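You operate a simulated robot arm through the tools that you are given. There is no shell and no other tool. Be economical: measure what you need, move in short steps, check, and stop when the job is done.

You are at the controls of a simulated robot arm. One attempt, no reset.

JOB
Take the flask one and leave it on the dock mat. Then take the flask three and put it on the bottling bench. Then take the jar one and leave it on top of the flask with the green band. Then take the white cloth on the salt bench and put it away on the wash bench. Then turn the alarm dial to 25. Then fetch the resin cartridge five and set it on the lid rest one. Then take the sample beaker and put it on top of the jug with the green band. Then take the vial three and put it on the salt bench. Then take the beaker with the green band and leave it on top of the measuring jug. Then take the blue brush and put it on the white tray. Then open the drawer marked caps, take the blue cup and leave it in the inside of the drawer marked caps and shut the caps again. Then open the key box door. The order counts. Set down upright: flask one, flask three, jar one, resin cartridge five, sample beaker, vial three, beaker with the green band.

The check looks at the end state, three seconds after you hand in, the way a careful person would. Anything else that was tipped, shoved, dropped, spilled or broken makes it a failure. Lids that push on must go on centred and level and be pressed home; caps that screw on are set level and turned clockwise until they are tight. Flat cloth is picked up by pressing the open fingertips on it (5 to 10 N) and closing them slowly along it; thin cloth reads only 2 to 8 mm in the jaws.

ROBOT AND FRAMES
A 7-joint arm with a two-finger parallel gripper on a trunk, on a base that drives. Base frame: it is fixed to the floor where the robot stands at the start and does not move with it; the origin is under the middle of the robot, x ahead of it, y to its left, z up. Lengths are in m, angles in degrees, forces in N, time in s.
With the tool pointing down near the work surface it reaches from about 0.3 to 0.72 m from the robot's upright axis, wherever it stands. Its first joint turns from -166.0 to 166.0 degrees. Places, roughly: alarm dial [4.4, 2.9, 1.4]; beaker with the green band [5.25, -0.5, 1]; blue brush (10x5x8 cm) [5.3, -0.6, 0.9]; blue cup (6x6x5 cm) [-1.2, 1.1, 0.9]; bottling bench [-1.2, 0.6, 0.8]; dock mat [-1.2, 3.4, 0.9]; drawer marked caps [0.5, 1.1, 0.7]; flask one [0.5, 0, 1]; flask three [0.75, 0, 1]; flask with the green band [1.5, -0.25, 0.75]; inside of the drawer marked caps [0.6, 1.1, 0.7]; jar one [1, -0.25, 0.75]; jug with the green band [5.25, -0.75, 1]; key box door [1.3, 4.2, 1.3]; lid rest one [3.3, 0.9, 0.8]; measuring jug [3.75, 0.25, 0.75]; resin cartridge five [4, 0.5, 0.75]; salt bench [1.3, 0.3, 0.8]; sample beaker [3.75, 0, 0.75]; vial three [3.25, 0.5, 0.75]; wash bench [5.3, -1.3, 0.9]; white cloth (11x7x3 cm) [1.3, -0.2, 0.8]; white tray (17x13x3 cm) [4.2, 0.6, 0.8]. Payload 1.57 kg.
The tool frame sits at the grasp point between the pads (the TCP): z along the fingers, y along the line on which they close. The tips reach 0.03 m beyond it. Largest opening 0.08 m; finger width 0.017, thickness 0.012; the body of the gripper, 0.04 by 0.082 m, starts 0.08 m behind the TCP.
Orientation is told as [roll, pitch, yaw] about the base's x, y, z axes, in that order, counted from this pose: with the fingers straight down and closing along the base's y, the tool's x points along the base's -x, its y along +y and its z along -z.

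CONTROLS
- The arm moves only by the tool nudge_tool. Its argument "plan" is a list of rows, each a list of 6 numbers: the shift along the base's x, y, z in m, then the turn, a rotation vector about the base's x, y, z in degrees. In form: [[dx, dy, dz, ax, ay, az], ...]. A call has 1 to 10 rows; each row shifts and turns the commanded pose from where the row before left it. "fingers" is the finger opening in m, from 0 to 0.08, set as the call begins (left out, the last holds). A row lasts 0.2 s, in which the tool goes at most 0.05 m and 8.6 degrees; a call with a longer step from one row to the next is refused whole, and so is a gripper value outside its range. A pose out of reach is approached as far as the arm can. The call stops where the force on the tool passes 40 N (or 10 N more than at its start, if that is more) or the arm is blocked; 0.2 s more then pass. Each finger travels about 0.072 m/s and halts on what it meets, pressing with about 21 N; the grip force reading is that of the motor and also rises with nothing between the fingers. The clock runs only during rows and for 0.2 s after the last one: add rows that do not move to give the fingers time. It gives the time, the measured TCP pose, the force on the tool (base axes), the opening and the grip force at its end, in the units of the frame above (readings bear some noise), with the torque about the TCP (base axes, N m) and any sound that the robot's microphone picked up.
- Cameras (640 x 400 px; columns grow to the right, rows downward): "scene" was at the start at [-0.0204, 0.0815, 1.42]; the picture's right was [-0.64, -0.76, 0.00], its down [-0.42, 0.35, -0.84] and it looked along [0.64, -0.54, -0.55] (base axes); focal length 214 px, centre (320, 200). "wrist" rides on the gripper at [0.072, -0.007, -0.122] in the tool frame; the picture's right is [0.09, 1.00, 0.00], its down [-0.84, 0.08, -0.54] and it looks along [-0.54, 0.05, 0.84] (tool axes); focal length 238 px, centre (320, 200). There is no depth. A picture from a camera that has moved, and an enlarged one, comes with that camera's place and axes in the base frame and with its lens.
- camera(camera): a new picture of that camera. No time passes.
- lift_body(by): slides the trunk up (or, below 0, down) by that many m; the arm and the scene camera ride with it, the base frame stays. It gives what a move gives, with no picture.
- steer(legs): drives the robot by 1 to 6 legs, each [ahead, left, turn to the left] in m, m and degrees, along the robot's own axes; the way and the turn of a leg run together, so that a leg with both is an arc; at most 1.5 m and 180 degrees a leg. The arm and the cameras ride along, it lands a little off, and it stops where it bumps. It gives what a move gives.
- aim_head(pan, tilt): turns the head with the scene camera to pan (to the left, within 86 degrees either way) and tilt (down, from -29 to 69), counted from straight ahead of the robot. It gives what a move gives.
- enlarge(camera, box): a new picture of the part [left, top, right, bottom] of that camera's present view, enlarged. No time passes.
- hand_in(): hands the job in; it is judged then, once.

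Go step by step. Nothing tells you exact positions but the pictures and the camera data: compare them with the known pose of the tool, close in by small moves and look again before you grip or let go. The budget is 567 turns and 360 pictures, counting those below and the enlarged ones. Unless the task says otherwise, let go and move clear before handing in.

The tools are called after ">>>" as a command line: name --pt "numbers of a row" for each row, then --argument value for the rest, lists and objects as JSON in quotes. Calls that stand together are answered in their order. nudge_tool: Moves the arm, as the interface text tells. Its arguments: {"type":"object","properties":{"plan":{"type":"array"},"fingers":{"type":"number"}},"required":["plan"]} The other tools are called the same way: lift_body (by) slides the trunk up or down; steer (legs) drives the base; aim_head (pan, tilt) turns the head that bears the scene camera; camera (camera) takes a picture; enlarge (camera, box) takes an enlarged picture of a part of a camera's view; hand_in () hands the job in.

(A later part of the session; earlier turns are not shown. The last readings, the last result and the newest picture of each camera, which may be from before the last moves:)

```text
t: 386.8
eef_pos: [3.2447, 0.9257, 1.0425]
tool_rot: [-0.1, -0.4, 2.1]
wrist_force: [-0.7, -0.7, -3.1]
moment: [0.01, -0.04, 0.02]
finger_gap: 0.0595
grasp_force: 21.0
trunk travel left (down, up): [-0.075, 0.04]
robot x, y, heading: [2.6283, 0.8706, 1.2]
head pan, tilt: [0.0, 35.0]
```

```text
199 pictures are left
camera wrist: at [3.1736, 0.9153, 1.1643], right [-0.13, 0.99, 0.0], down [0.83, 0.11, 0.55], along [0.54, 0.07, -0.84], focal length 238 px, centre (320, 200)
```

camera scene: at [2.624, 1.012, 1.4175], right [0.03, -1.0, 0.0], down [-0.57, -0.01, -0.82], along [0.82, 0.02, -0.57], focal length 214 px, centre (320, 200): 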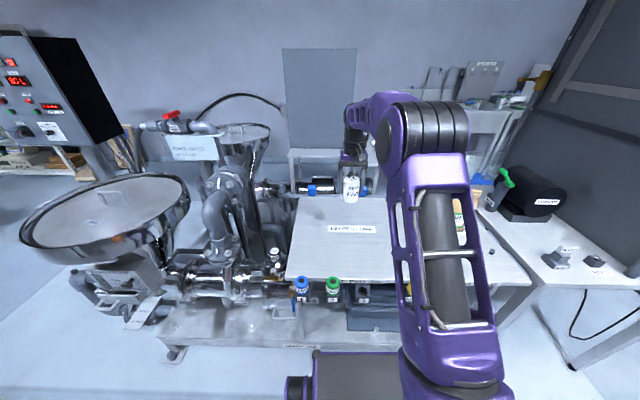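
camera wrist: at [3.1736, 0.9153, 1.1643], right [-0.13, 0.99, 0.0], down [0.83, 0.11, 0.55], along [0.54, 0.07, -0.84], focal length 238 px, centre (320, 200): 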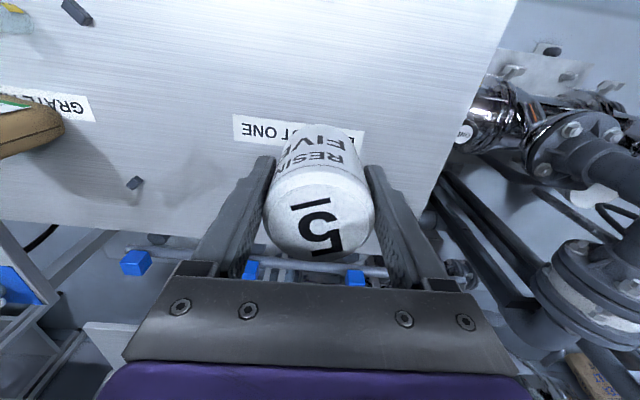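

Over the lid rest. Lowering to near the surface.

>>> nudge_tool --pt "0.005 -0.005 -0.04 0 0 0" --pt "0.005 -0.005 -0.04 0 0 0" --pt "0 0 -0.04 0 0 0" --pt "0 0 -0.03 0 0 0" --pt "0 0 -0.015 0 0 0" --pt "0 0 0 0 0 0"

>>> nudge_tool --pt "0 0 -0.003 0 0 0" --pt "0 0 -0.003 0 0 0"

>>> nudge_tool --pt "0 0 -0.003 0 0 0" --pt "0 0 -0.002 0 0 0"

```text
t: 388.1
eef_pos: [3.2543, 0.9135, 0.8793]
tool_rot: [-0.1, -0.4, 2.0]
wrist_force: [0.7, 1.1, -2.0]
moment: [0.02, 0.03, 0.0]
finger_gap: 0.0596
grasp_force: 20.9
trunk travel left (down, up): [-0.075, 0.04]
robot x, y, heading: [2.6262, 0.872, 1.6]
head pan, tilt: [0.0, 35.0]
```

```text
t: 388.8
eef_pos: [3.2543, 0.9149, 0.8737]
tool_rot: [-0.2, -0.4, 2.1]
wrist_force: [-0.1, -0.3, -2.9]
moment: [0.03, 0.04, -0.03]
finger_gap: 0.0594
grasp_force: 21.6
trunk travel left (down, up): [-0.075, 0.04]
robot x, y, heading: [2.6312, 0.8745, 1.3]
head pan, tilt: [0.0, 35.0]
```

```text
t: 389.4
eef_pos: [3.2544, 0.9163, 0.8676]
tool_rot: [-0.1, -0.2, 2.2]
wrist_force: [0.6, -0.3, -2.3]
moment: [-0.01, 0.02, -0.04]
finger_gap: 0.0593
grasp_force: 21.4
trunk travel left (down, up): [-0.075, 0.04]
robot x, y, heading: [2.628, 0.8728, 1.6]
head pan, tilt: [0.0, 35.0]
```

>>> nudge_tool --pt "0 0 -0.003 0 0 0" --pt "0 0 -0.003 0 0 0" --pt "0 0 -0.002 0 0 0"

>>> enlarge --camera "scene" --box '[290, 140, 420, 270]'

```text
t: 390.1
eef_pos: [3.2545, 0.9146, 0.8591]
tool_rot: [0.0, -0.4, 2.1]
wrist_force: [1.2, -0.9, -2.6]
moment: [0.01, 0.04, -0.02]
finger_gap: 0.0594
grasp_force: 20.9
trunk travel left (down, up): [-0.075, 0.04]
robot x, y, heading: [2.6251, 0.8746, 1.6]
head pan, tilt: [0.0, 35.0]
```

```text
3.08 times, centred on (355, 205) of scene
camera zoom: at [2.6239, 1.012, 1.4175], right [0.03, -1.0, 0.0], down [-0.57, -0.01, -0.82], along [0.82, 0.02, -0.57], focal length 660 px, centre (212, 185)
```

zoom: 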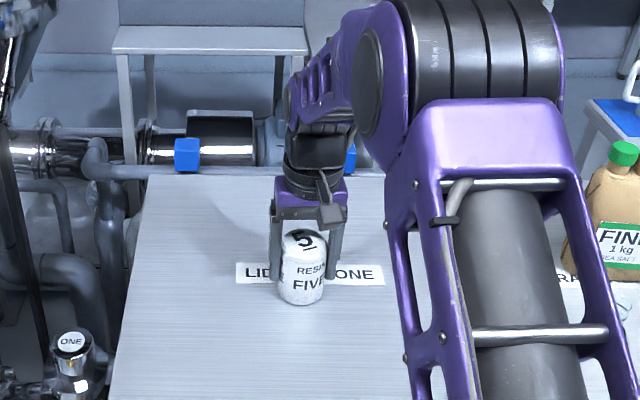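

>>> nudge_tool --pt "0 0 -0.003 0 0 0" --pt "0 0 -0.003 0 0 0"

```text
t: 390.8
eef_pos: [3.2545, 0.9145, 0.86]
tool_rot: [-0.1, -0.6, 2.1]
wrist_force: [-4.4, 0.1, 17.0]
moment: [0.42, 0.18, 0.15]
finger_gap: 0.0598
grasp_force: 21.1
trunk travel left (down, up): [-0.075, 0.04]
robot x, y, heading: [2.6291, 0.8722, 1.4]
head pan, tilt: [0.0, 35.0]
```

Contact. Relieving, opening, retreating.

>>> nudge_tool --pt "0 0 0.004 0 0 0" --pt "0 0 0 0 0 0"

>>> nudge_tool --pt "0 0 0 0 0 0" --pt "0 0 0 0 0 0" --pt "0 0 0 0 0 0" --fingers 0.08

>>> nudge_tool --pt "0 0 0.03 0 0 0" --pt "0 0 0.04 0 0 0" --pt "0 0 0.045 0 0 0" --pt "0 0 0.045 0 0 0" --pt "0 0 0.045 0 0 0" --pt "-0.04 0 0.02 0 0 0" --pt "-0.04 0 0 0 0 0" --pt "0 0 0 0 0 0"

>>> camera --camera "wrist"

>>> camera --camera "scene"

```text
t: 391.4
eef_pos: [3.2542, 0.914, 0.8592]
tool_rot: [-0.1, -0.3, 2.0]
wrist_force: [-0.1, 0.3, 0.3]
moment: [0.05, -0.15, 0.01]
finger_gap: 0.0596
grasp_force: 20.6
trunk travel left (down, up): [-0.075, 0.04]
robot x, y, heading: [2.6246, 0.8702, 1.4]
head pan, tilt: [0.0, 35.0]
```

```text
t: 392.1
eef_pos: [3.2551, 0.9143, 0.8591]
tool_rot: [-0.2, -0.4, 2.2]
wrist_force: [0.5, -0.4, 0.2]
moment: [0.0, 0.0, -0.01]
finger_gap: 0.0799
grasp_force: 0.0
trunk travel left (down, up): [-0.075, 0.04]
robot x, y, heading: [2.6296, 0.875, 1.6]
head pan, tilt: [0.0, 35.0]
```

```text
t: 393.9
eef_pos: [3.1724, 0.9147, 1.0876]
tool_rot: [-0.2, -0.4, 2.1]
wrist_force: [0.4, 0.1, -0.1]
moment: [-0.01, -0.01, 0.0]
finger_gap: 0.0803
grasp_force: 0.0
trunk travel left (down, up): [-0.075, 0.04]
robot x, y, heading: [2.6262, 0.8774, 1.4]
head pan, tilt: [0.0, 35.0]
```

```text
197 pictures are left
camera wrist: at [3.1015, 0.9054, 1.2081], right [-0.13, 0.99, 0.0], down [0.83, 0.11, 0.55], along [0.54, 0.07, -0.84], focal length 238 px, centre (320, 200)
```

wrist: 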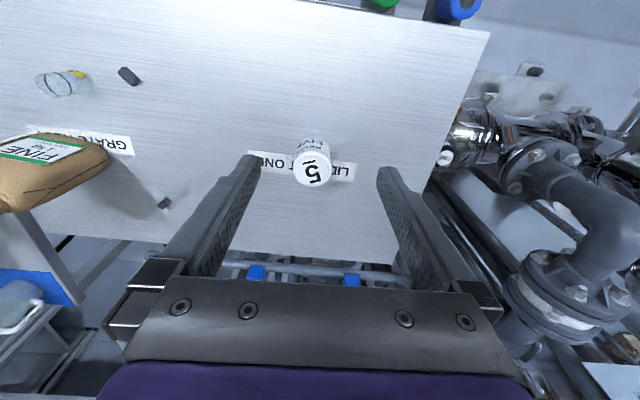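

```text
196 pictures are left
camera scene: at [2.6235, 1.012, 1.4174], right [0.03, -1.0, 0.0], down [-0.57, -0.01, -0.82], along [0.82, 0.02, -0.57], focal length 214 px, centre (320, 200)
```

scene: 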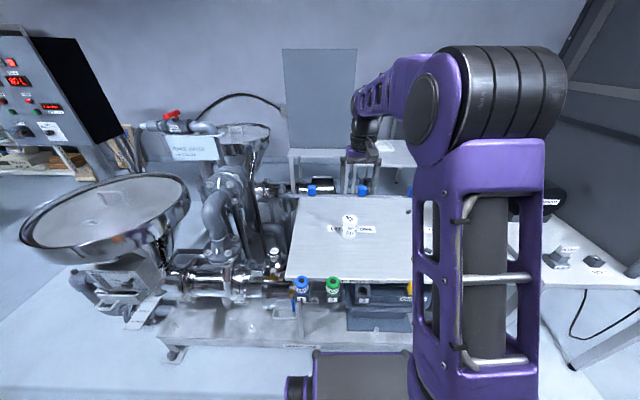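

Cartridge five is upright on lid rest one. Next: the sample beaker on the blue mat, reachable from the east end of that bench. Driving round via the south aisle.

>>> nudge_tool --pt "-0.04 -0.02 0.03 0 0 -2" --pt "-0.03 -0.02 0.03 0 0 0" --pt "0 0 0 0 0 0"

>>> steer --legs '[[-0.2, 0, 0], [0, 0, -91.5], [1.5, 0, 0], [0.55, 0, 0], [0, 0, 90]]'

>>> steer --legs '[[1.5, 0, 0], [0.52, 0, 0], [0, 0, 90]]'

```text
refused: row 1 steps farther than a row can; nothing moved
```

```text
t: 413.3
eef_pos: [3.0203, -1.1744, 1.0866]
tool_rot: [-0.1, -0.4, 1.4]
wrist_force: [0.3, 1.4, 0.0]
moment: [-0.03, -0.03, 0.04]
finger_gap: 0.0799
grasp_force: 0.0
trunk travel left (down, up): [-0.075, 0.04]
robot x, y, heading: [2.4755, -1.2121, 0.4]
head pan, tilt: [0.0, 35.0]
```

```text
t: 427.2
eef_pos: [4.4517, -0.6116, 1.0876]
tool_rot: [-0.1, -0.4, 91.8]
wrist_force: [0.8, -0.1, 0.2]
moment: [0.01, 0.02, 0.02]
finger_gap: 0.0798
grasp_force: 0.0
trunk travel left (down, up): [-0.075, 0.04]
robot x, y, heading: [4.4889, -1.1581, 91.2]
head pan, tilt: [0.0, 35.0]
```

>>> nudge_tool --pt "0 -0.035 0.02 0 0 0" --pt "0 -0.035 0.03 0 0 0" --pt "0 0 0 0 0 0"

>>> steer --legs '[[0.88, 0, 0], [0, 0, 89]]'

>>> aim_head --pan 0 --tilt 35

>>> camera --camera "scene"

>>> camera --camera "wrist"

```text
t: 428.0
eef_pos: [4.4506, -0.6825, 1.1384]
tool_rot: [-0.1, -0.3, 91.7]
wrist_force: [0.3, 0.1, 0.2]
moment: [0.03, 0.01, 0.03]
finger_gap: 0.0799
grasp_force: 0.0
trunk travel left (down, up): [-0.075, 0.04]
robot x, y, heading: [4.4921, -1.159, 90.8]
head pan, tilt: [0.0, 35.0]
```

```text
t: 436.7
eef_pos: [3.9933, -0.2969, 1.139]
tool_rot: [-0.1, -0.3, -178.7]
wrist_force: [-0.2, 0.7, 0.4]
moment: [0.03, 0.0, 0.01]
finger_gap: 0.0799
grasp_force: 0.0
trunk travel left (down, up): [-0.075, 0.04]
robot x, y, heading: [4.4703, -0.26, -179.3]
head pan, tilt: [0.0, 35.0]
```

```text
t: 437.3
eef_pos: [3.994, -0.2968, 1.1385]
tool_rot: [-0.1, -0.4, -178.6]
wrist_force: [-0.2, 0.1, 0.3]
moment: [0.0, 0.0, 0.0]
finger_gap: 0.08
grasp_force: 0.0
trunk travel left (down, up): [-0.075, 0.04]
robot x, y, heading: [4.4683, -0.26, -179.3]
head pan, tilt: [0.0, 35.0]
```

```text
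195 pictures are left
camera scene: at [4.4755, -0.4023, 1.4175], right [-0.01, 1.0, 0.0], down [0.57, 0.01, -0.82], along [-0.82, -0.01, -0.57], focal length 214 px, centre (320, 200)
```

scene: 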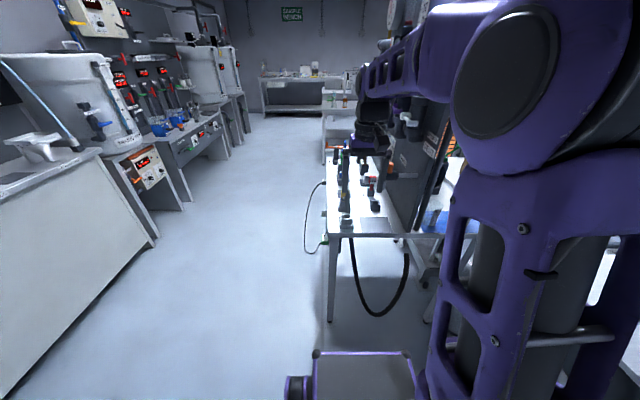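

```text
194 pictures are left
camera wrist: at [4.0679, -0.2892, 1.2601], right [0.12, -0.99, 0.0], down [-0.83, -0.1, 0.55], along [-0.54, -0.06, -0.84], focal length 238 px, centre (320, 200)
```

wrist: 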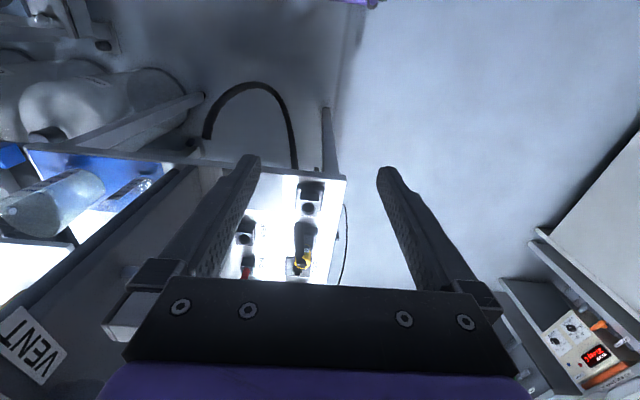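

The mat is north of the panel. Strafing right (north) by 0.25 m.

>>> steer --legs '[[0, -0.25, 0]]'

>>> camera --camera "scene"

>>> camera --camera "wrist"

```text
t: 440.2
eef_pos: [3.99, -0.0503, 1.1401]
tool_rot: [-0.2, -0.4, -178.7]
wrist_force: [0.6, -0.7, 0.1]
moment: [0.02, 0.01, -0.01]
finger_gap: 0.0801
grasp_force: 0.1
trunk travel left (down, up): [-0.075, 0.04]
robot x, y, heading: [4.4658, -0.0159, -179.4]
head pan, tilt: [0.0, 35.0]
```

```text
193 pictures are left
camera scene: at [4.4722, -0.1564, 1.4175], right [-0.01, 1.0, 0.0], down [0.57, 0.01, -0.82], along [-0.82, -0.01, -0.57], focal length 214 px, centre (320, 200)
```

scene: 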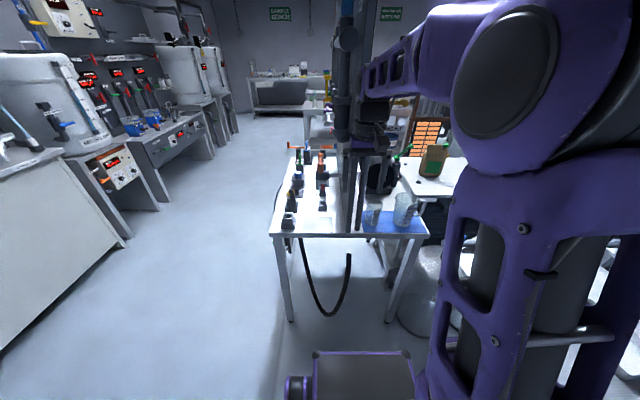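

```text
192 pictures are left
camera wrist: at [4.0648, -0.0427, 1.2601], right [0.12, -0.99, 0.0], down [-0.83, -0.1, 0.55], along [-0.54, -0.06, -0.84], focal length 238 px, centre (320, 200)
```

wrist: 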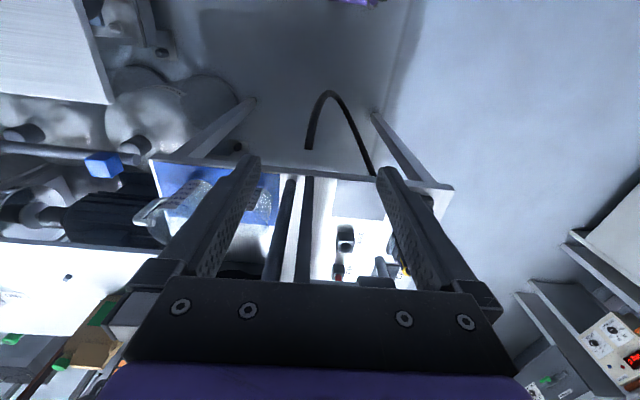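

>>> nudge_tool --pt "0 0.035 0.02 0 0 0" --pt "0 0.04 0.02 0 0 0" --pt "0 0.04 0 0 0 0" --pt "0 0.03 0 0 0 0" --pt "0 0 0 0 0 0"

>>> camera --camera "wrist"

>>> enlarge --camera "scene" --box '[330, 160, 460, 270]'

```text
t: 441.4
eef_pos: [3.9913, 0.0939, 1.1785]
tool_rot: [-0.1, -0.4, -178.7]
wrist_force: [0.8, 0.4, -0.7]
moment: [0.01, 0.01, 0.02]
finger_gap: 0.0798
grasp_force: 0.0
trunk travel left (down, up): [-0.075, 0.04]
robot x, y, heading: [4.4629, -0.0184, -179.0]
head pan, tilt: [0.0, 35.0]
```

```text
191 pictures are left
camera wrist: at [4.0645, 0.1027, 1.2994], right [0.12, -0.99, 0.0], down [-0.83, -0.1, 0.55], along [-0.54, -0.06, -0.84], focal length 238 px, centre (320, 200)
```

wrist: 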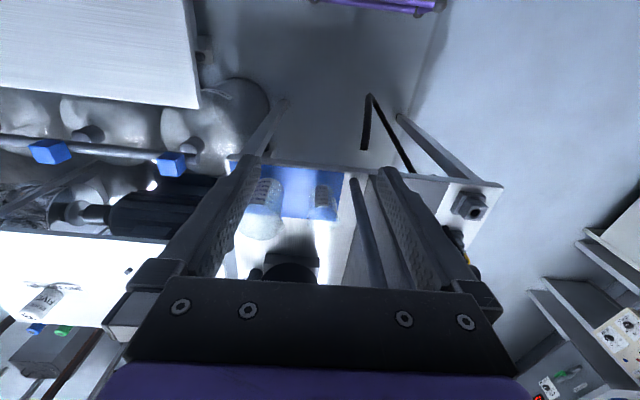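

```text
3.64 times, centred on (395, 215) of scene
camera zoom: at [4.4722, -0.1563, 1.4175], right [-0.01, 1.0, 0.0], down [0.57, 0.01, -0.82], along [-0.82, -0.01, -0.57], focal length 780 px, centre (47, 146)
```

zoom: 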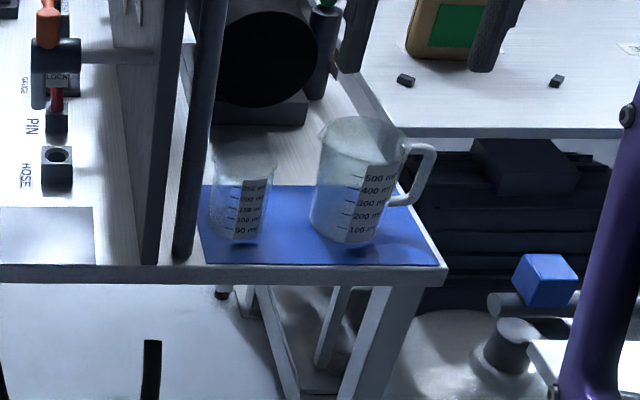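

>>> enlarge --camera "wrist" --box '[220, 140, 390, 290]'

```text
2.67 times, centred on (305, 215) of wrist
camera zoom: at [4.0645, 0.1027, 1.2994], right [0.12, -0.99, 0.0], down [-0.83, -0.1, 0.55], along [-0.54, -0.06, -0.84], focal length 636 px, centre (360, 160)
```

zoom: 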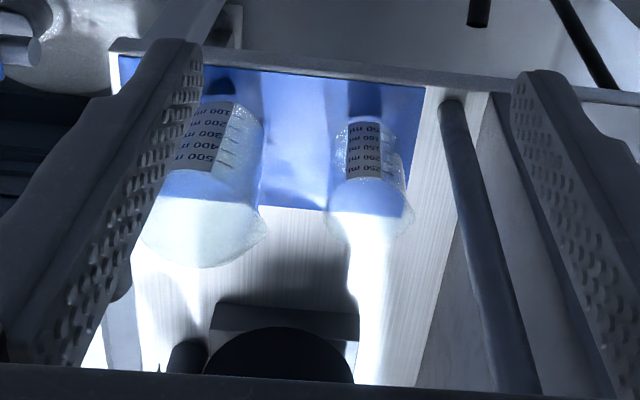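

Sample beaker axis ≈(3.76,0.06), rim z≈0.89; a vertical pipe at (3.81,-0.005) is close. I'll nudge the robot north a little and turn the gripper diagonally (yaw −135°) to keep clear of it.

>>> steer --legs '[[0, -0.05, 0]]'

>>> nudge_tool --pt "0 0.01 0 0 0 8" --pt "0 0.01 0 0 0 8" --pt "0 0 0 0 0 8" --pt "0 0 0 0 0 8" --pt "0 0 0 0 0 8" --pt "0 0 0 0 0 4" --pt "0 0 0 0 0 0"

>>> camera --camera "wrist"

>>> camera --camera "scene"

```text
t: 442.6
eef_pos: [3.9904, 0.1423, 1.1777]
tool_rot: [-0.1, -0.4, -178.6]
wrist_force: [0.4, -0.3, 0.7]
moment: [0.01, -0.05, -0.04]
finger_gap: 0.08
grasp_force: 0.0
trunk travel left (down, up): [-0.075, 0.04]
robot x, y, heading: [4.4674, 0.0363, -179.4]
head pan, tilt: [0.0, 35.0]
```

```text
t: 444.2
eef_pos: [3.9897, 0.1626, 1.1796]
tool_rot: [-0.1, -0.4, -134.6]
wrist_force: [-0.4, 0.4, 1.0]
moment: [-0.01, -0.03, -0.02]
finger_gap: 0.08
grasp_force: 0.0
trunk travel left (down, up): [-0.075, 0.04]
robot x, y, heading: [4.4689, 0.0325, -179.2]
head pan, tilt: [0.0, 35.0]
```

```text
188 pictures are left
camera wrist: at [4.038, 0.2185, 1.2995], right [0.77, -0.63, 0.0], down [-0.53, -0.65, 0.55], along [-0.35, -0.42, -0.84], focal length 238 px, centre (320, 200)
```

wrist: 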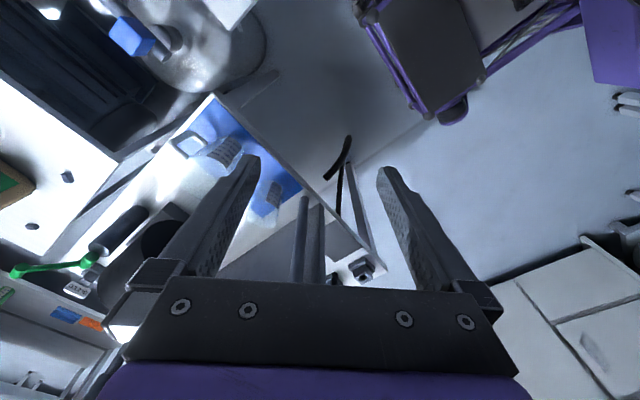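

```text
187 pictures are left
camera scene: at [4.4717, -0.1078, 1.4175], right [-0.01, 1.0, 0.0], down [0.57, 0.01, -0.82], along [-0.82, -0.01, -0.57], focal length 214 px, centre (320, 200)
```

scene: 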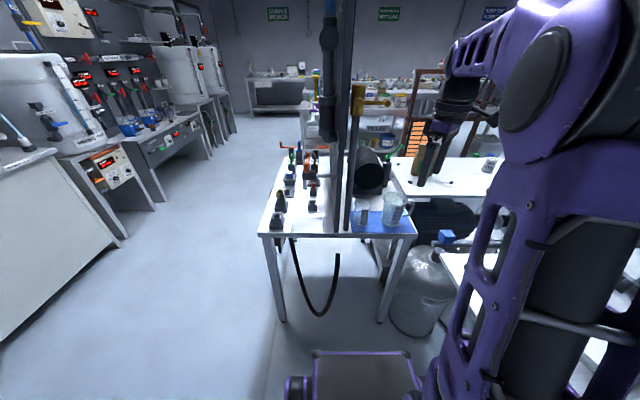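

The pipe carries a brass valve handle at z≈1.3, reaching y≈0.09. I'll lean the hand 24° to the north‑east so it stays clear of pipe and handle, then come in along the tool axis.

>>> nudge_tool --pt "0 0 0 -5.7 5.7 0" --pt "0 0 0 -5.7 5.7 0" --pt "0 0 0 -5.7 5.7 0" --pt "-0.03 0 -0.02 0 0 0" --pt "-0.03 0 -0.03 0 0 0" --pt "-0.03 0 -0.03 0 0 0" --pt "0 0 0 0 0 0"

>>> camera --camera "wrist"

>>> camera --camera "scene"

```text
t: 445.8
eef_pos: [3.8988, 0.1622, 1.0972]
tool_rot: [-0.2, -24.5, -134.5]
wrist_force: [-1.3, 0.8, 0.5]
moment: [-0.02, -0.04, -0.02]
finger_gap: 0.0801
grasp_force: 0.1
trunk travel left (down, up): [-0.075, 0.04]
robot x, y, heading: [4.4666, 0.0324, -179.3]
head pan, tilt: [0.0, 35.0]
```

```text
186 pictures are left
camera wrist: at [3.9776, 0.2486, 1.1778], right [0.77, -0.64, -0.04], down [-0.32, -0.44, 0.84], along [-0.56, -0.63, -0.54], focal length 238 px, centre (320, 200)
```

wrist: 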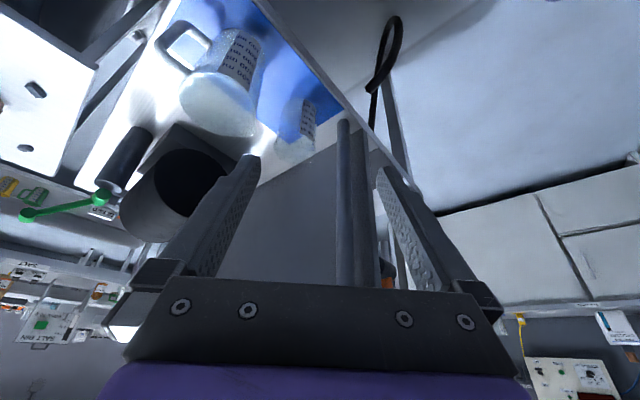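

```text
185 pictures are left
camera scene: at [4.4715, -0.1077, 1.4175], right [-0.01, 1.0, 0.0], down [0.57, 0.01, -0.82], along [-0.82, -0.01, -0.57], focal length 214 px, centre (320, 200)
```

scene: 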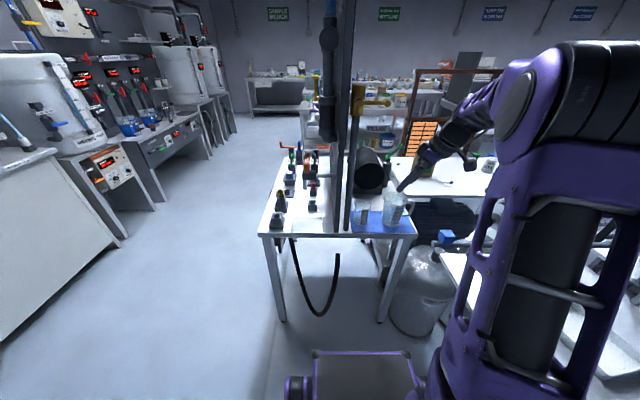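

>>> enlarge --camera "wrist" --box '[160, 10, 380, 190]'

>>> enlarge --camera "scene" --box '[335, 170, 425, 250]'

```text
2.22 times, centred on (270, 100) of wrist
camera zoom: at [3.9776, 0.2486, 1.1778], right [0.77, -0.64, -0.04], down [-0.32, -0.44, 0.84], along [-0.56, -0.63, -0.54], focal length 530 px, centre (431, 422)
```

zoom: 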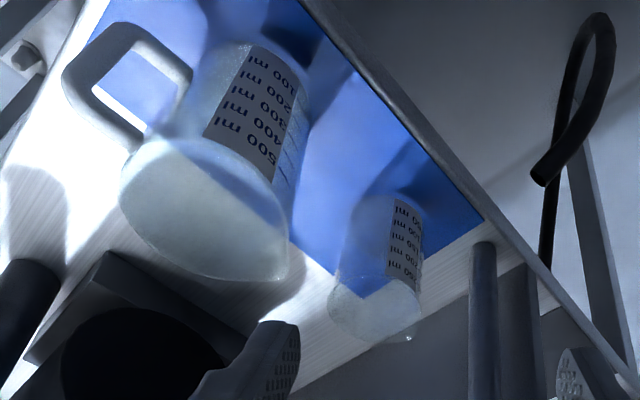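

```text
5.00 times, centred on (380, 210) of scene
camera zoom: at [4.4715, -0.1077, 1.4175], right [-0.01, 1.0, 0.0], down [0.57, 0.01, -0.82], along [-0.82, -0.01, -0.57], focal length 1072 px, centre (20, 150)
```

zoom: 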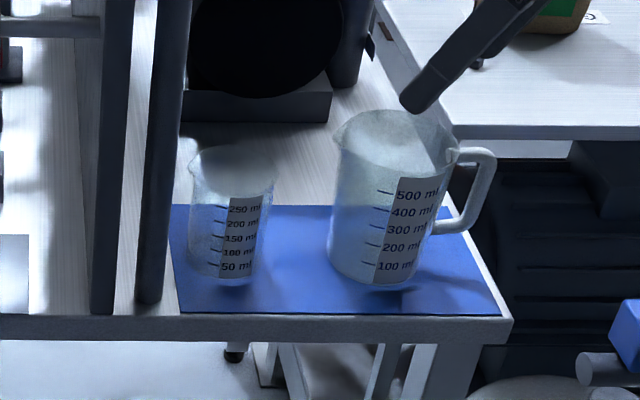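

Beaker rim centre (3.748,0.061,0.898). Moving onto the approach axis and part-way in.

>>> nudge_tool --pt "-0.035 -0.012 0 0 0 0" --pt "-0.037 -0.014 0 0 0 0" --pt "-0.0128 -0.0126 -0.039 0 0 0" --pt "-0.0128 -0.0126 -0.039 0 0 0" --pt "-0.0098 -0.0097 -0.03 0 0 0" --pt "0 0 0 0 0 0"

>>> camera --camera "wrist"

>>> camera --camera "scene"

```text
t: 447.2
eef_pos: [3.7909, 0.1002, 0.9906]
tool_rot: [-0.3, -24.6, -134.6]
wrist_force: [-0.3, 0.5, -0.1]
moment: [-0.01, -0.04, 0.01]
finger_gap: 0.0801
grasp_force: 0.1
trunk travel left (down, up): [-0.075, 0.04]
robot x, y, heading: [4.4716, 0.0383, -179.4]
head pan, tilt: [0.0, 35.0]
```

```text
182 pictures are left
camera wrist: at [3.8695, 0.1874, 1.0709], right [0.77, -0.64, -0.04], down [-0.32, -0.44, 0.84], along [-0.56, -0.63, -0.54], focal length 238 px, centre (320, 200)
```

wrist: 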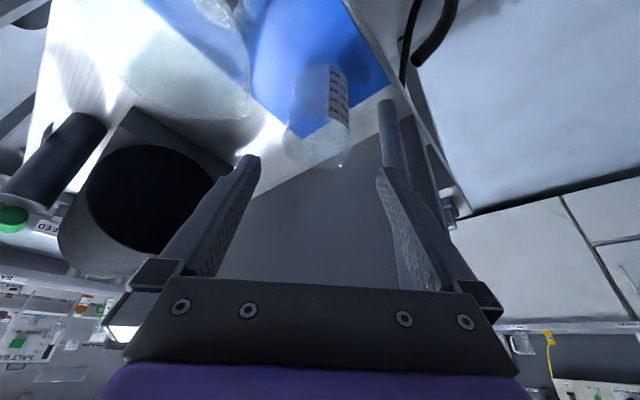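

```text
181 pictures are left
camera scene: at [4.4716, -0.1078, 1.4175], right [-0.01, 1.0, 0.0], down [0.57, 0.01, -0.82], along [-0.82, -0.01, -0.57], focal length 214 px, centre (320, 200)
```

scene: 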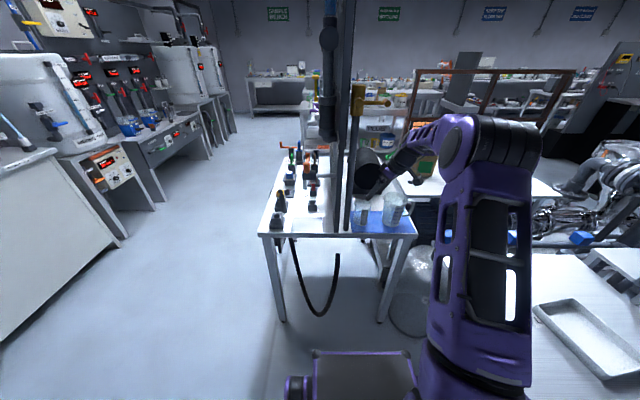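

>>> enlarge --camera "wrist" --box '[230, 40, 410, 200]'

```text
2.50 times, centred on (320, 120) of wrist
camera zoom: at [3.8695, 0.1874, 1.0709], right [0.77, -0.64, -0.04], down [-0.32, -0.44, 0.84], along [-0.56, -0.63, -0.54], focal length 596 px, centre (320, 400)
```

zoom: 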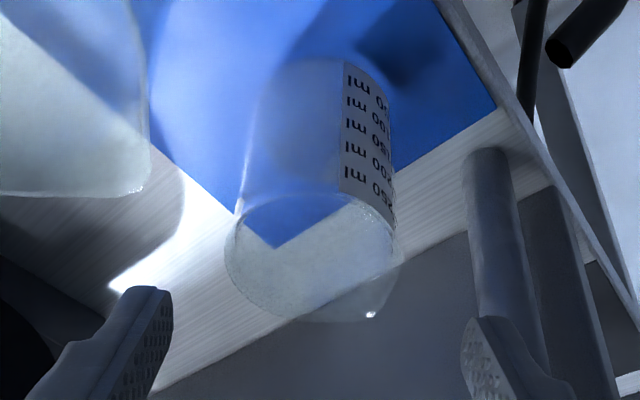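

Aligned within 3 mm. Advancing along the axis to the grasp.

>>> nudge_tool --pt "-0.0125 -0.008 -0.031 0 0 0" --pt "-0.0101 -0.0099 -0.031 0 0 0" --pt "-0.0101 -0.0099 -0.031 0 0 0" --pt "0 0 0 0 0 0"

>>> camera --camera "wrist"

>>> enlarge --camera "scene" --box '[335, 150, 455, 250]'

```text
t: 448.2
eef_pos: [3.7583, 0.0727, 0.8972]
tool_rot: [-0.3, -24.5, -134.6]
wrist_force: [0.6, 0.1, -0.3]
moment: [-0.04, 0.0, 0.01]
finger_gap: 0.0802
grasp_force: 0.1
trunk travel left (down, up): [-0.075, 0.04]
robot x, y, heading: [4.4658, 0.0319, -179.1]
head pan, tilt: [0.0, 35.0]
```

```text
179 pictures are left
camera wrist: at [3.8365, 0.1587, 0.9777], right [0.77, -0.64, -0.04], down [-0.32, -0.44, 0.84], along [-0.56, -0.63, -0.54], focal length 238 px, centre (320, 200)
```

wrist: 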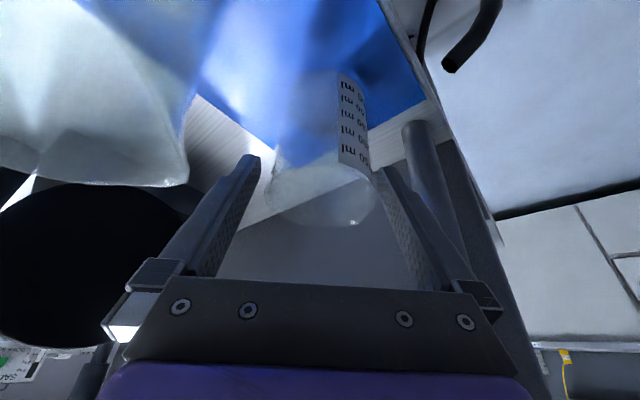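

```text
4.00 times, centred on (395, 200) of scene
camera zoom: at [4.4716, -0.1078, 1.4175], right [-0.01, 1.0, 0.0], down [0.57, 0.01, -0.82], along [-0.82, -0.01, -0.57], focal length 858 px, centre (20, 200)
```

zoom: 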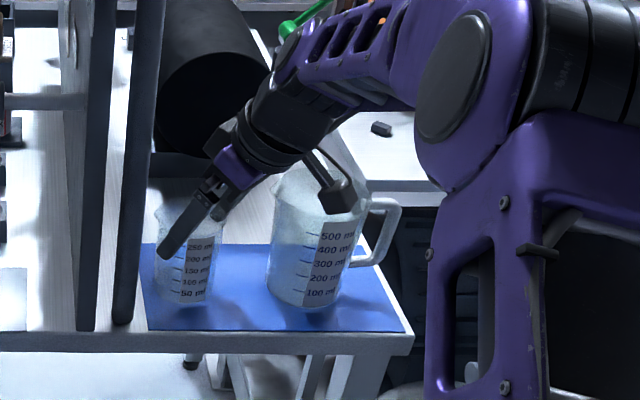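

>>> nudge_tool --pt "-0.005 -0.005 -0.015 0 0 0" --pt "-0.0045 -0.0045 -0.013 0 0 0" --pt "0 0 0 0 0 0"

>>> nudge_tool --pt "0 0 0 0 0 0" --pt "0 0 0 0 0 0" --pt "0 0 0 0 0 0" --pt "0 0 0 0 0 0" --fingers 0.0

>>> camera --camera "wrist"

>>> enlarge --camera "scene" --box '[335, 150, 455, 250]'

```text
t: 449.0
eef_pos: [3.7491, 0.063, 0.8694]
tool_rot: [-0.4, -24.6, -134.6]
wrist_force: [-0.6, 0.2, 0.1]
moment: [-0.02, 0.01, 0.03]
finger_gap: 0.08
grasp_force: 0.1
trunk travel left (down, up): [-0.075, 0.04]
robot x, y, heading: [4.4662, 0.0307, -179.4]
head pan, tilt: [0.0, 35.0]
```

```text
t: 450.0
eef_pos: [3.7476, 0.0639, 0.8694]
tool_rot: [-0.2, -24.5, -134.5]
wrist_force: [0.0, 0.7, -0.4]
moment: [0.0, 0.03, -0.01]
finger_gap: 0.0697
grasp_force: 21.4
trunk travel left (down, up): [-0.075, 0.04]
robot x, y, heading: [4.4605, 0.034, -179.2]
head pan, tilt: [0.0, 35.0]
```

```text
177 pictures are left
camera wrist: at [3.8271, 0.1504, 0.9506], right [0.77, -0.64, -0.04], down [-0.32, -0.44, 0.84], along [-0.56, -0.63, -0.54], focal length 238 px, centre (320, 200)
```

wrist: 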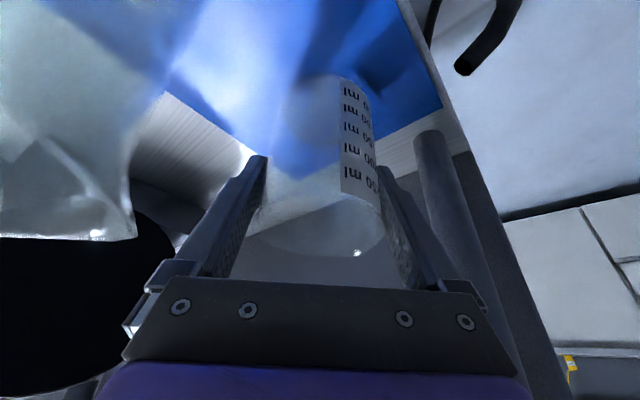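

```text
4.00 times, centred on (395, 200) of scene
camera zoom: at [4.4717, -0.1078, 1.4175], right [-0.01, 1.0, 0.0], down [0.57, 0.01, -0.82], along [-0.82, -0.01, -0.57], focal length 858 px, centre (20, 200)
```

zoom: 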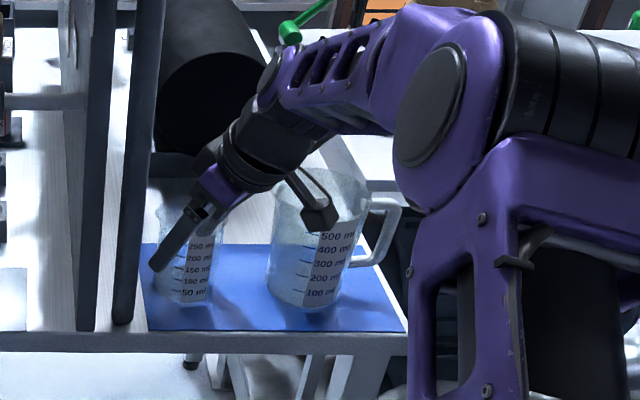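

Beaker gripped (70 mm). Lifting out back along the axis, away from pipe and jug.

>>> nudge_tool --pt "0.002 0 0.012 0 0 0" --pt "0.008 0.005 0.025 0 0 0" --pt "0.01 0.008 0.03 0 0 0" --pt "0.01 0.009 0.031 0 0 0" --pt "0.01 0.009 0.031 0 0 0" --pt "0.015 0.005 0.03 0 0 0" --pt "0.03 0 0.02 0 0 0" --pt "0.04 0 0 0 0 0" --pt "0.03 0 0 0 0 0" --pt "0 0 0 0 0 0"

>>> camera --camera "scene"

>>> camera --camera "wrist"

```text
t: 452.2
eef_pos: [3.9074, 0.0996, 1.0476]
tool_rot: [-0.3, -24.7, -134.5]
wrist_force: [-0.2, 0.6, -0.4]
moment: [0.02, -0.01, -0.01]
finger_gap: 0.0697
grasp_force: 21.0
trunk travel left (down, up): [-0.075, 0.04]
robot x, y, heading: [4.4711, 0.0309, -179.4]
head pan, tilt: [0.0, 35.0]
```

```text
175 pictures are left
camera scene: at [4.4718, -0.1078, 1.4174], right [-0.01, 1.0, 0.0], down [0.57, 0.01, -0.82], along [-0.82, -0.01, -0.57], focal length 214 px, centre (320, 200)
```

scene: 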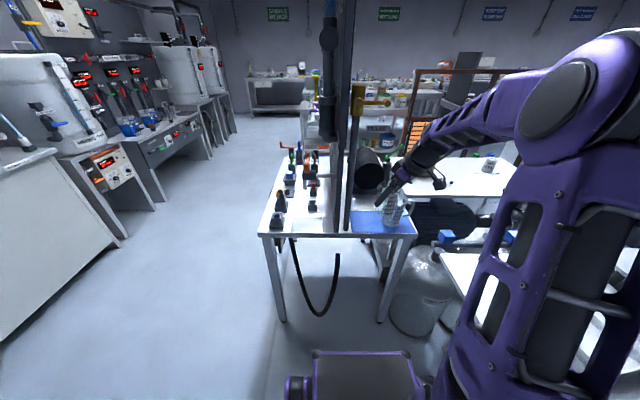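

```text
174 pictures are left
camera wrist: at [3.9846, 0.1869, 1.1277], right [0.77, -0.64, -0.04], down [-0.32, -0.44, 0.84], along [-0.56, -0.63, -0.54], focal length 238 px, centre (320, 200)
```

wrist: 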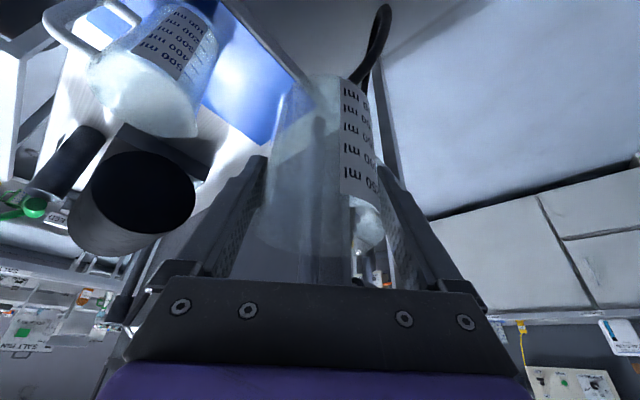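

Held. Raising, then moving to face the wash bench at y≈−0.77.

>>> nudge_tool --pt "0.02 0 0.03 0 0 0" --pt "0.03 0 0.03 0 0 0" --pt "0.02 0 0.03 0 0 0" --pt "0 0 0 0 0 0"

>>> steer --legs '[[0, 0.3, 0], [0, 0, 89], [0.5, 0, 0], [0, 0, 90]]'

>>> aim_head --pan 0 --tilt 33

>>> camera --camera "scene"

```text
t: 453.2
eef_pos: [3.9773, 0.1015, 1.1383]
tool_rot: [-0.2, -24.6, -134.6]
wrist_force: [0.2, 1.2, -0.7]
moment: [-0.04, 0.01, -0.02]
finger_gap: 0.0697
grasp_force: 20.9
trunk travel left (down, up): [-0.075, 0.04]
robot x, y, heading: [4.4687, 0.0337, -179.2]
head pan, tilt: [0.0, 35.0]
```

```text
t: 467.0
eef_pos: [4.962, -0.8338, 1.1378]
tool_rot: [-0.4, -24.5, 45.3]
wrist_force: [0.7, -0.6, -0.5]
moment: [0.0, 0.01, -0.01]
finger_gap: 0.0698
grasp_force: 21.1
trunk travel left (down, up): [-0.075, 0.04]
robot x, y, heading: [4.4714, -0.7629, 0.6]
head pan, tilt: [0.0, 35.0]
```

```text
t: 467.7
eef_pos: [4.9615, -0.8337, 1.1385]
tool_rot: [-0.4, -24.5, 45.2]
wrist_force: [0.3, -0.5, -0.3]
moment: [0.0, 0.01, 0.0]
finger_gap: 0.0696
grasp_force: 20.6
trunk travel left (down, up): [-0.075, 0.04]
robot x, y, heading: [4.4713, -0.7619, 0.4]
head pan, tilt: [0.0, 33.0]
```

```text
173 pictures are left
camera scene: at [4.4715, -0.6251, 1.4205], right [0.01, -1.0, 0.0], down [-0.54, 0.0, -0.84], along [0.84, 0.01, -0.54], focal length 214 px, centre (320, 200)
```

scene: 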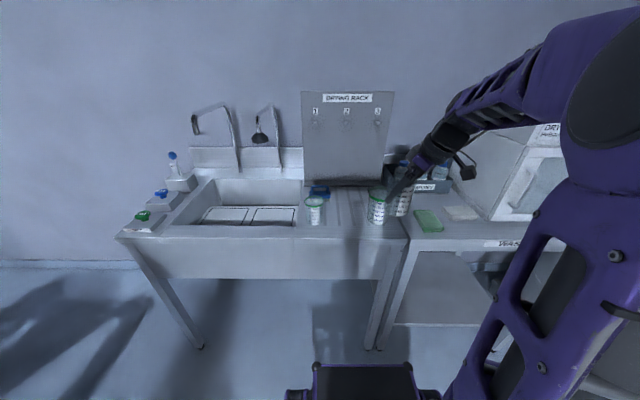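

>>> enlarge --camera "scene" --box '[290, 160, 450, 250]'

>>> camera --camera "wrist"

```text
4.00 times, centred on (370, 205) of scene
camera zoom: at [4.4715, -0.6251, 1.4205], right [0.01, -1.0, 0.0], down [-0.54, 0.0, -0.84], along [0.84, 0.01, -0.54], focal length 858 px, centre (120, 180)
```

zoom: 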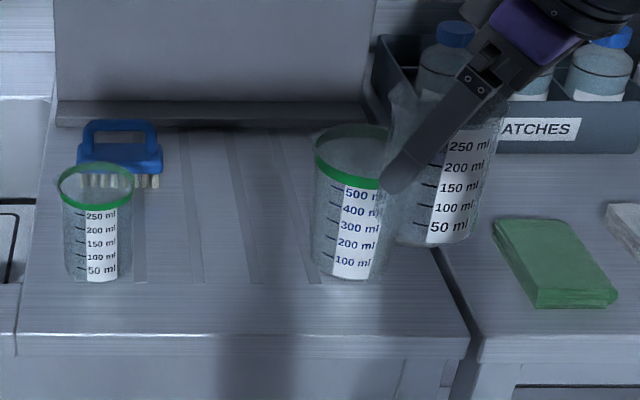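

```text
171 pictures are left
camera wrist: at [4.8855, -0.9204, 1.2186], right [-0.76, 0.64, -0.04], down [0.32, 0.44, 0.84], along [0.56, 0.63, -0.54], focal length 238 px, centre (320, 200)
```

wrist: 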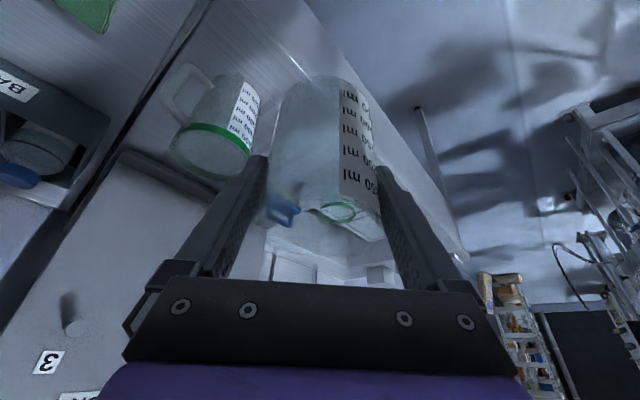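

>>> enlarge --camera "wrist" --box '[130, 50, 300, 210]'

```text
2.50 times, centred on (215, 130) of wrist
camera zoom: at [4.8855, -0.9204, 1.2186], right [-0.76, 0.64, -0.04], down [0.32, 0.44, 0.84], along [0.56, 0.63, -0.54], focal length 596 px, centre (582, 375)
```

zoom: 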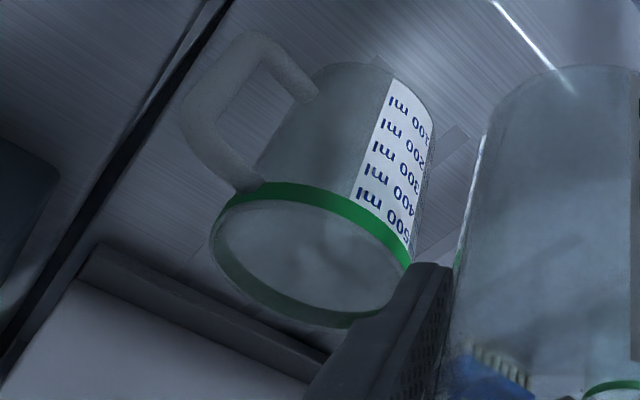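

Jug estimated near (5.145,−0.845), rim z≈1.0. I'll shift the gripper aside to see the jug unobstructed.

>>> nudge_tool --pt "-0.01 -0.04 0.02 0 0 0" --pt "0 -0.04 0.02 0 0 0" --pt "0 -0.04 0 0 0 0" --pt "0 0 0 0 0 0"

>>> enlarge --camera "scene" --box '[330, 160, 430, 250]'

>>> enlarge --camera "wrist" --box '[40, 30, 240, 210]'

```text
t: 468.7
eef_pos: [4.9529, -0.9554, 1.1804]
tool_rot: [-0.3, -24.6, 45.2]
wrist_force: [0.0, 0.2, -0.8]
moment: [-0.02, -0.02, 0.01]
finger_gap: 0.0697
grasp_force: 20.7
trunk travel left (down, up): [-0.075, 0.04]
robot x, y, heading: [4.4747, -0.7638, 0.4]
head pan, tilt: [0.0, 33.0]
```

```text
4.44 times, centred on (380, 205) of scene
camera zoom: at [4.4716, -0.6253, 1.4206], right [0.01, -1.0, 0.0], down [-0.54, 0.0, -0.84], along [0.84, 0.01, -0.54], focal length 953 px, centre (53, 178)
```

zoom: 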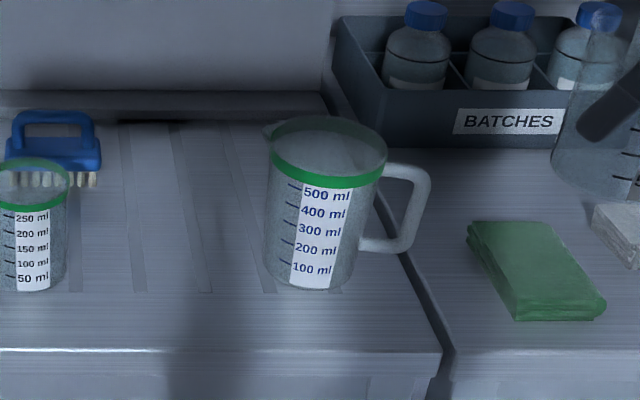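

```text
2.22 times, centred on (140, 120) of wrist
camera zoom: at [4.8757, -1.0416, 1.2605], right [-0.76, 0.64, -0.04], down [0.32, 0.44, 0.84], along [0.56, 0.63, -0.54], focal length 530 px, centre (720, 378)
```

zoom: 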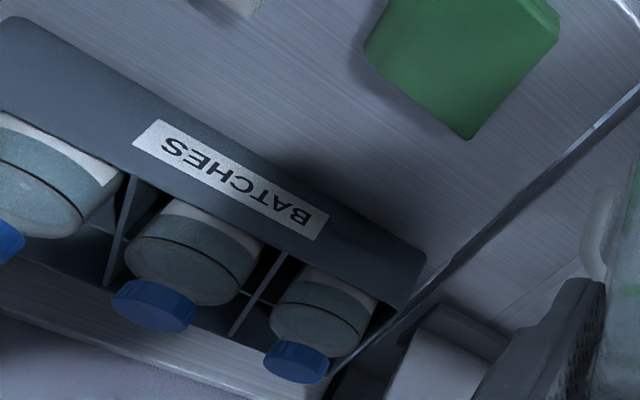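

Jug axis (5.145,−0.846), rim z≈1.02. Driving 8 cm closer and moving the beaker above the jug.

>>> steer --legs '[[0.08, 0, 0]]'

>>> camera --camera "scene"

```text
t: 469.7
eef_pos: [5.0332, -0.9543, 1.1804]
tool_rot: [-0.3, -24.5, 45.2]
wrist_force: [0.3, 0.1, 0.4]
moment: [0.0, -0.01, 0.0]
finger_gap: 0.0697
grasp_force: 20.7
trunk travel left (down, up): [-0.075, 0.04]
robot x, y, heading: [4.5515, -0.7624, 0.5]
head pan, tilt: [0.0, 33.0]
```

```text
167 pictures are left
camera scene: at [4.553, -0.6244, 1.4205], right [0.01, -1.0, 0.0], down [-0.54, 0.0, -0.84], along [0.84, 0.01, -0.54], focal length 214 px, centre (320, 200)
```

scene: 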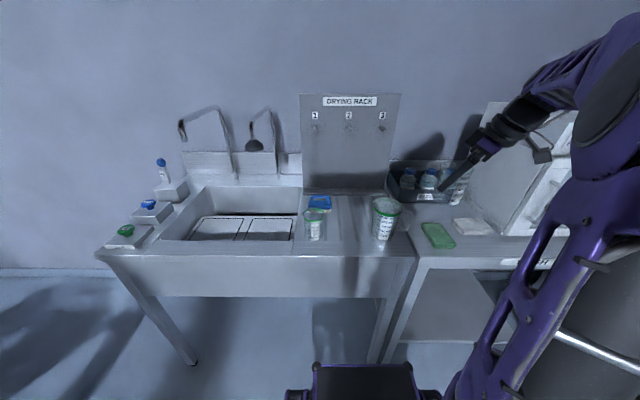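

>>> enlarge --camera "scene" --box '[350, 180, 430, 250]'

>>> nudge_tool --pt "0.025 0.025 0 0 0 0" --pt "0.03 0.03 0 0 0 0" --pt "0.03 0.03 0 0 0 0" --pt "0.027 0.024 0 0 0 0" --pt "0 0 0 0 0 0"

>>> enlarge --camera "scene" --box '[340, 150, 440, 250]'

>>> camera --camera "wrist"

```text
5.71 times, centred on (390, 215) of scene
camera zoom: at [4.553, -0.6244, 1.4205], right [0.01, -1.0, 0.0], down [-0.54, 0.0, -0.84], along [0.84, 0.01, -0.54], focal length 1226 px, centre (-80, 114)
```

zoom: 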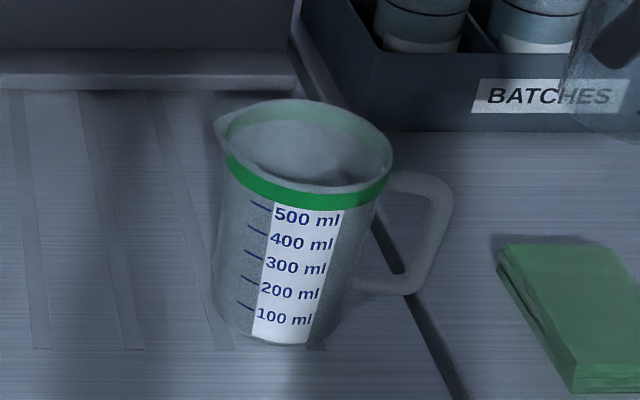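

```text
t: 470.9
eef_pos: [5.1451, -0.8449, 1.1782]
tool_rot: [-0.2, -24.6, 45.2]
wrist_force: [0.0, -1.0, -1.0]
moment: [-0.03, 0.01, 0.0]
finger_gap: 0.0697
grasp_force: 20.9
trunk travel left (down, up): [-0.075, 0.04]
robot x, y, heading: [4.5531, -0.762, 0.7]
head pan, tilt: [0.0, 33.0]
```

```text
4.00 times, centred on (390, 200) of scene
camera zoom: at [4.5532, -0.6243, 1.4205], right [0.01, -1.0, 0.0], down [-0.54, 0.0, -0.84], along [0.84, 0.01, -0.54], focal length 858 px, centre (40, 200)
```

zoom: 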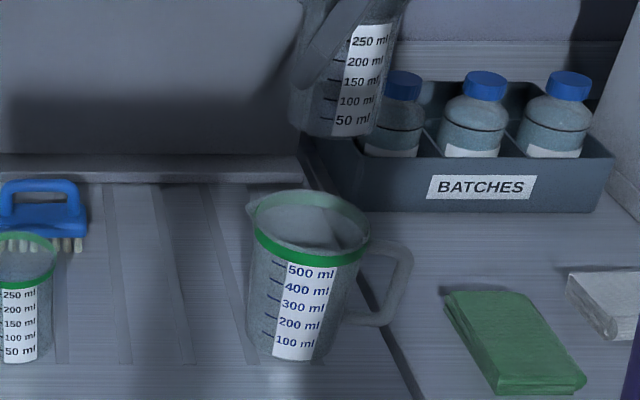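

```text
164 pictures are left
camera wrist: at [5.0691, -0.9309, 1.2589], right [-0.76, 0.64, -0.04], down [0.32, 0.44, 0.84], along [0.56, 0.63, -0.54], focal length 238 px, centre (320, 200)
```

wrist: 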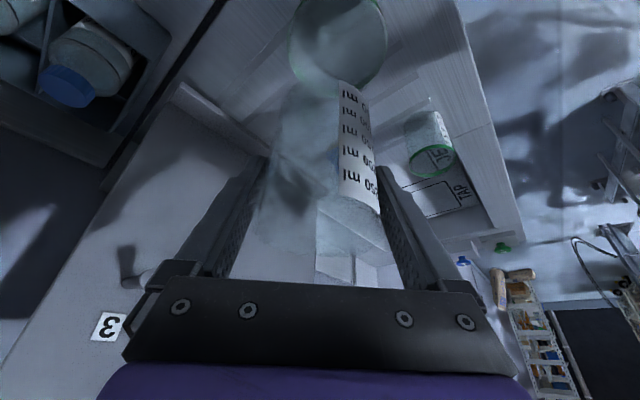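

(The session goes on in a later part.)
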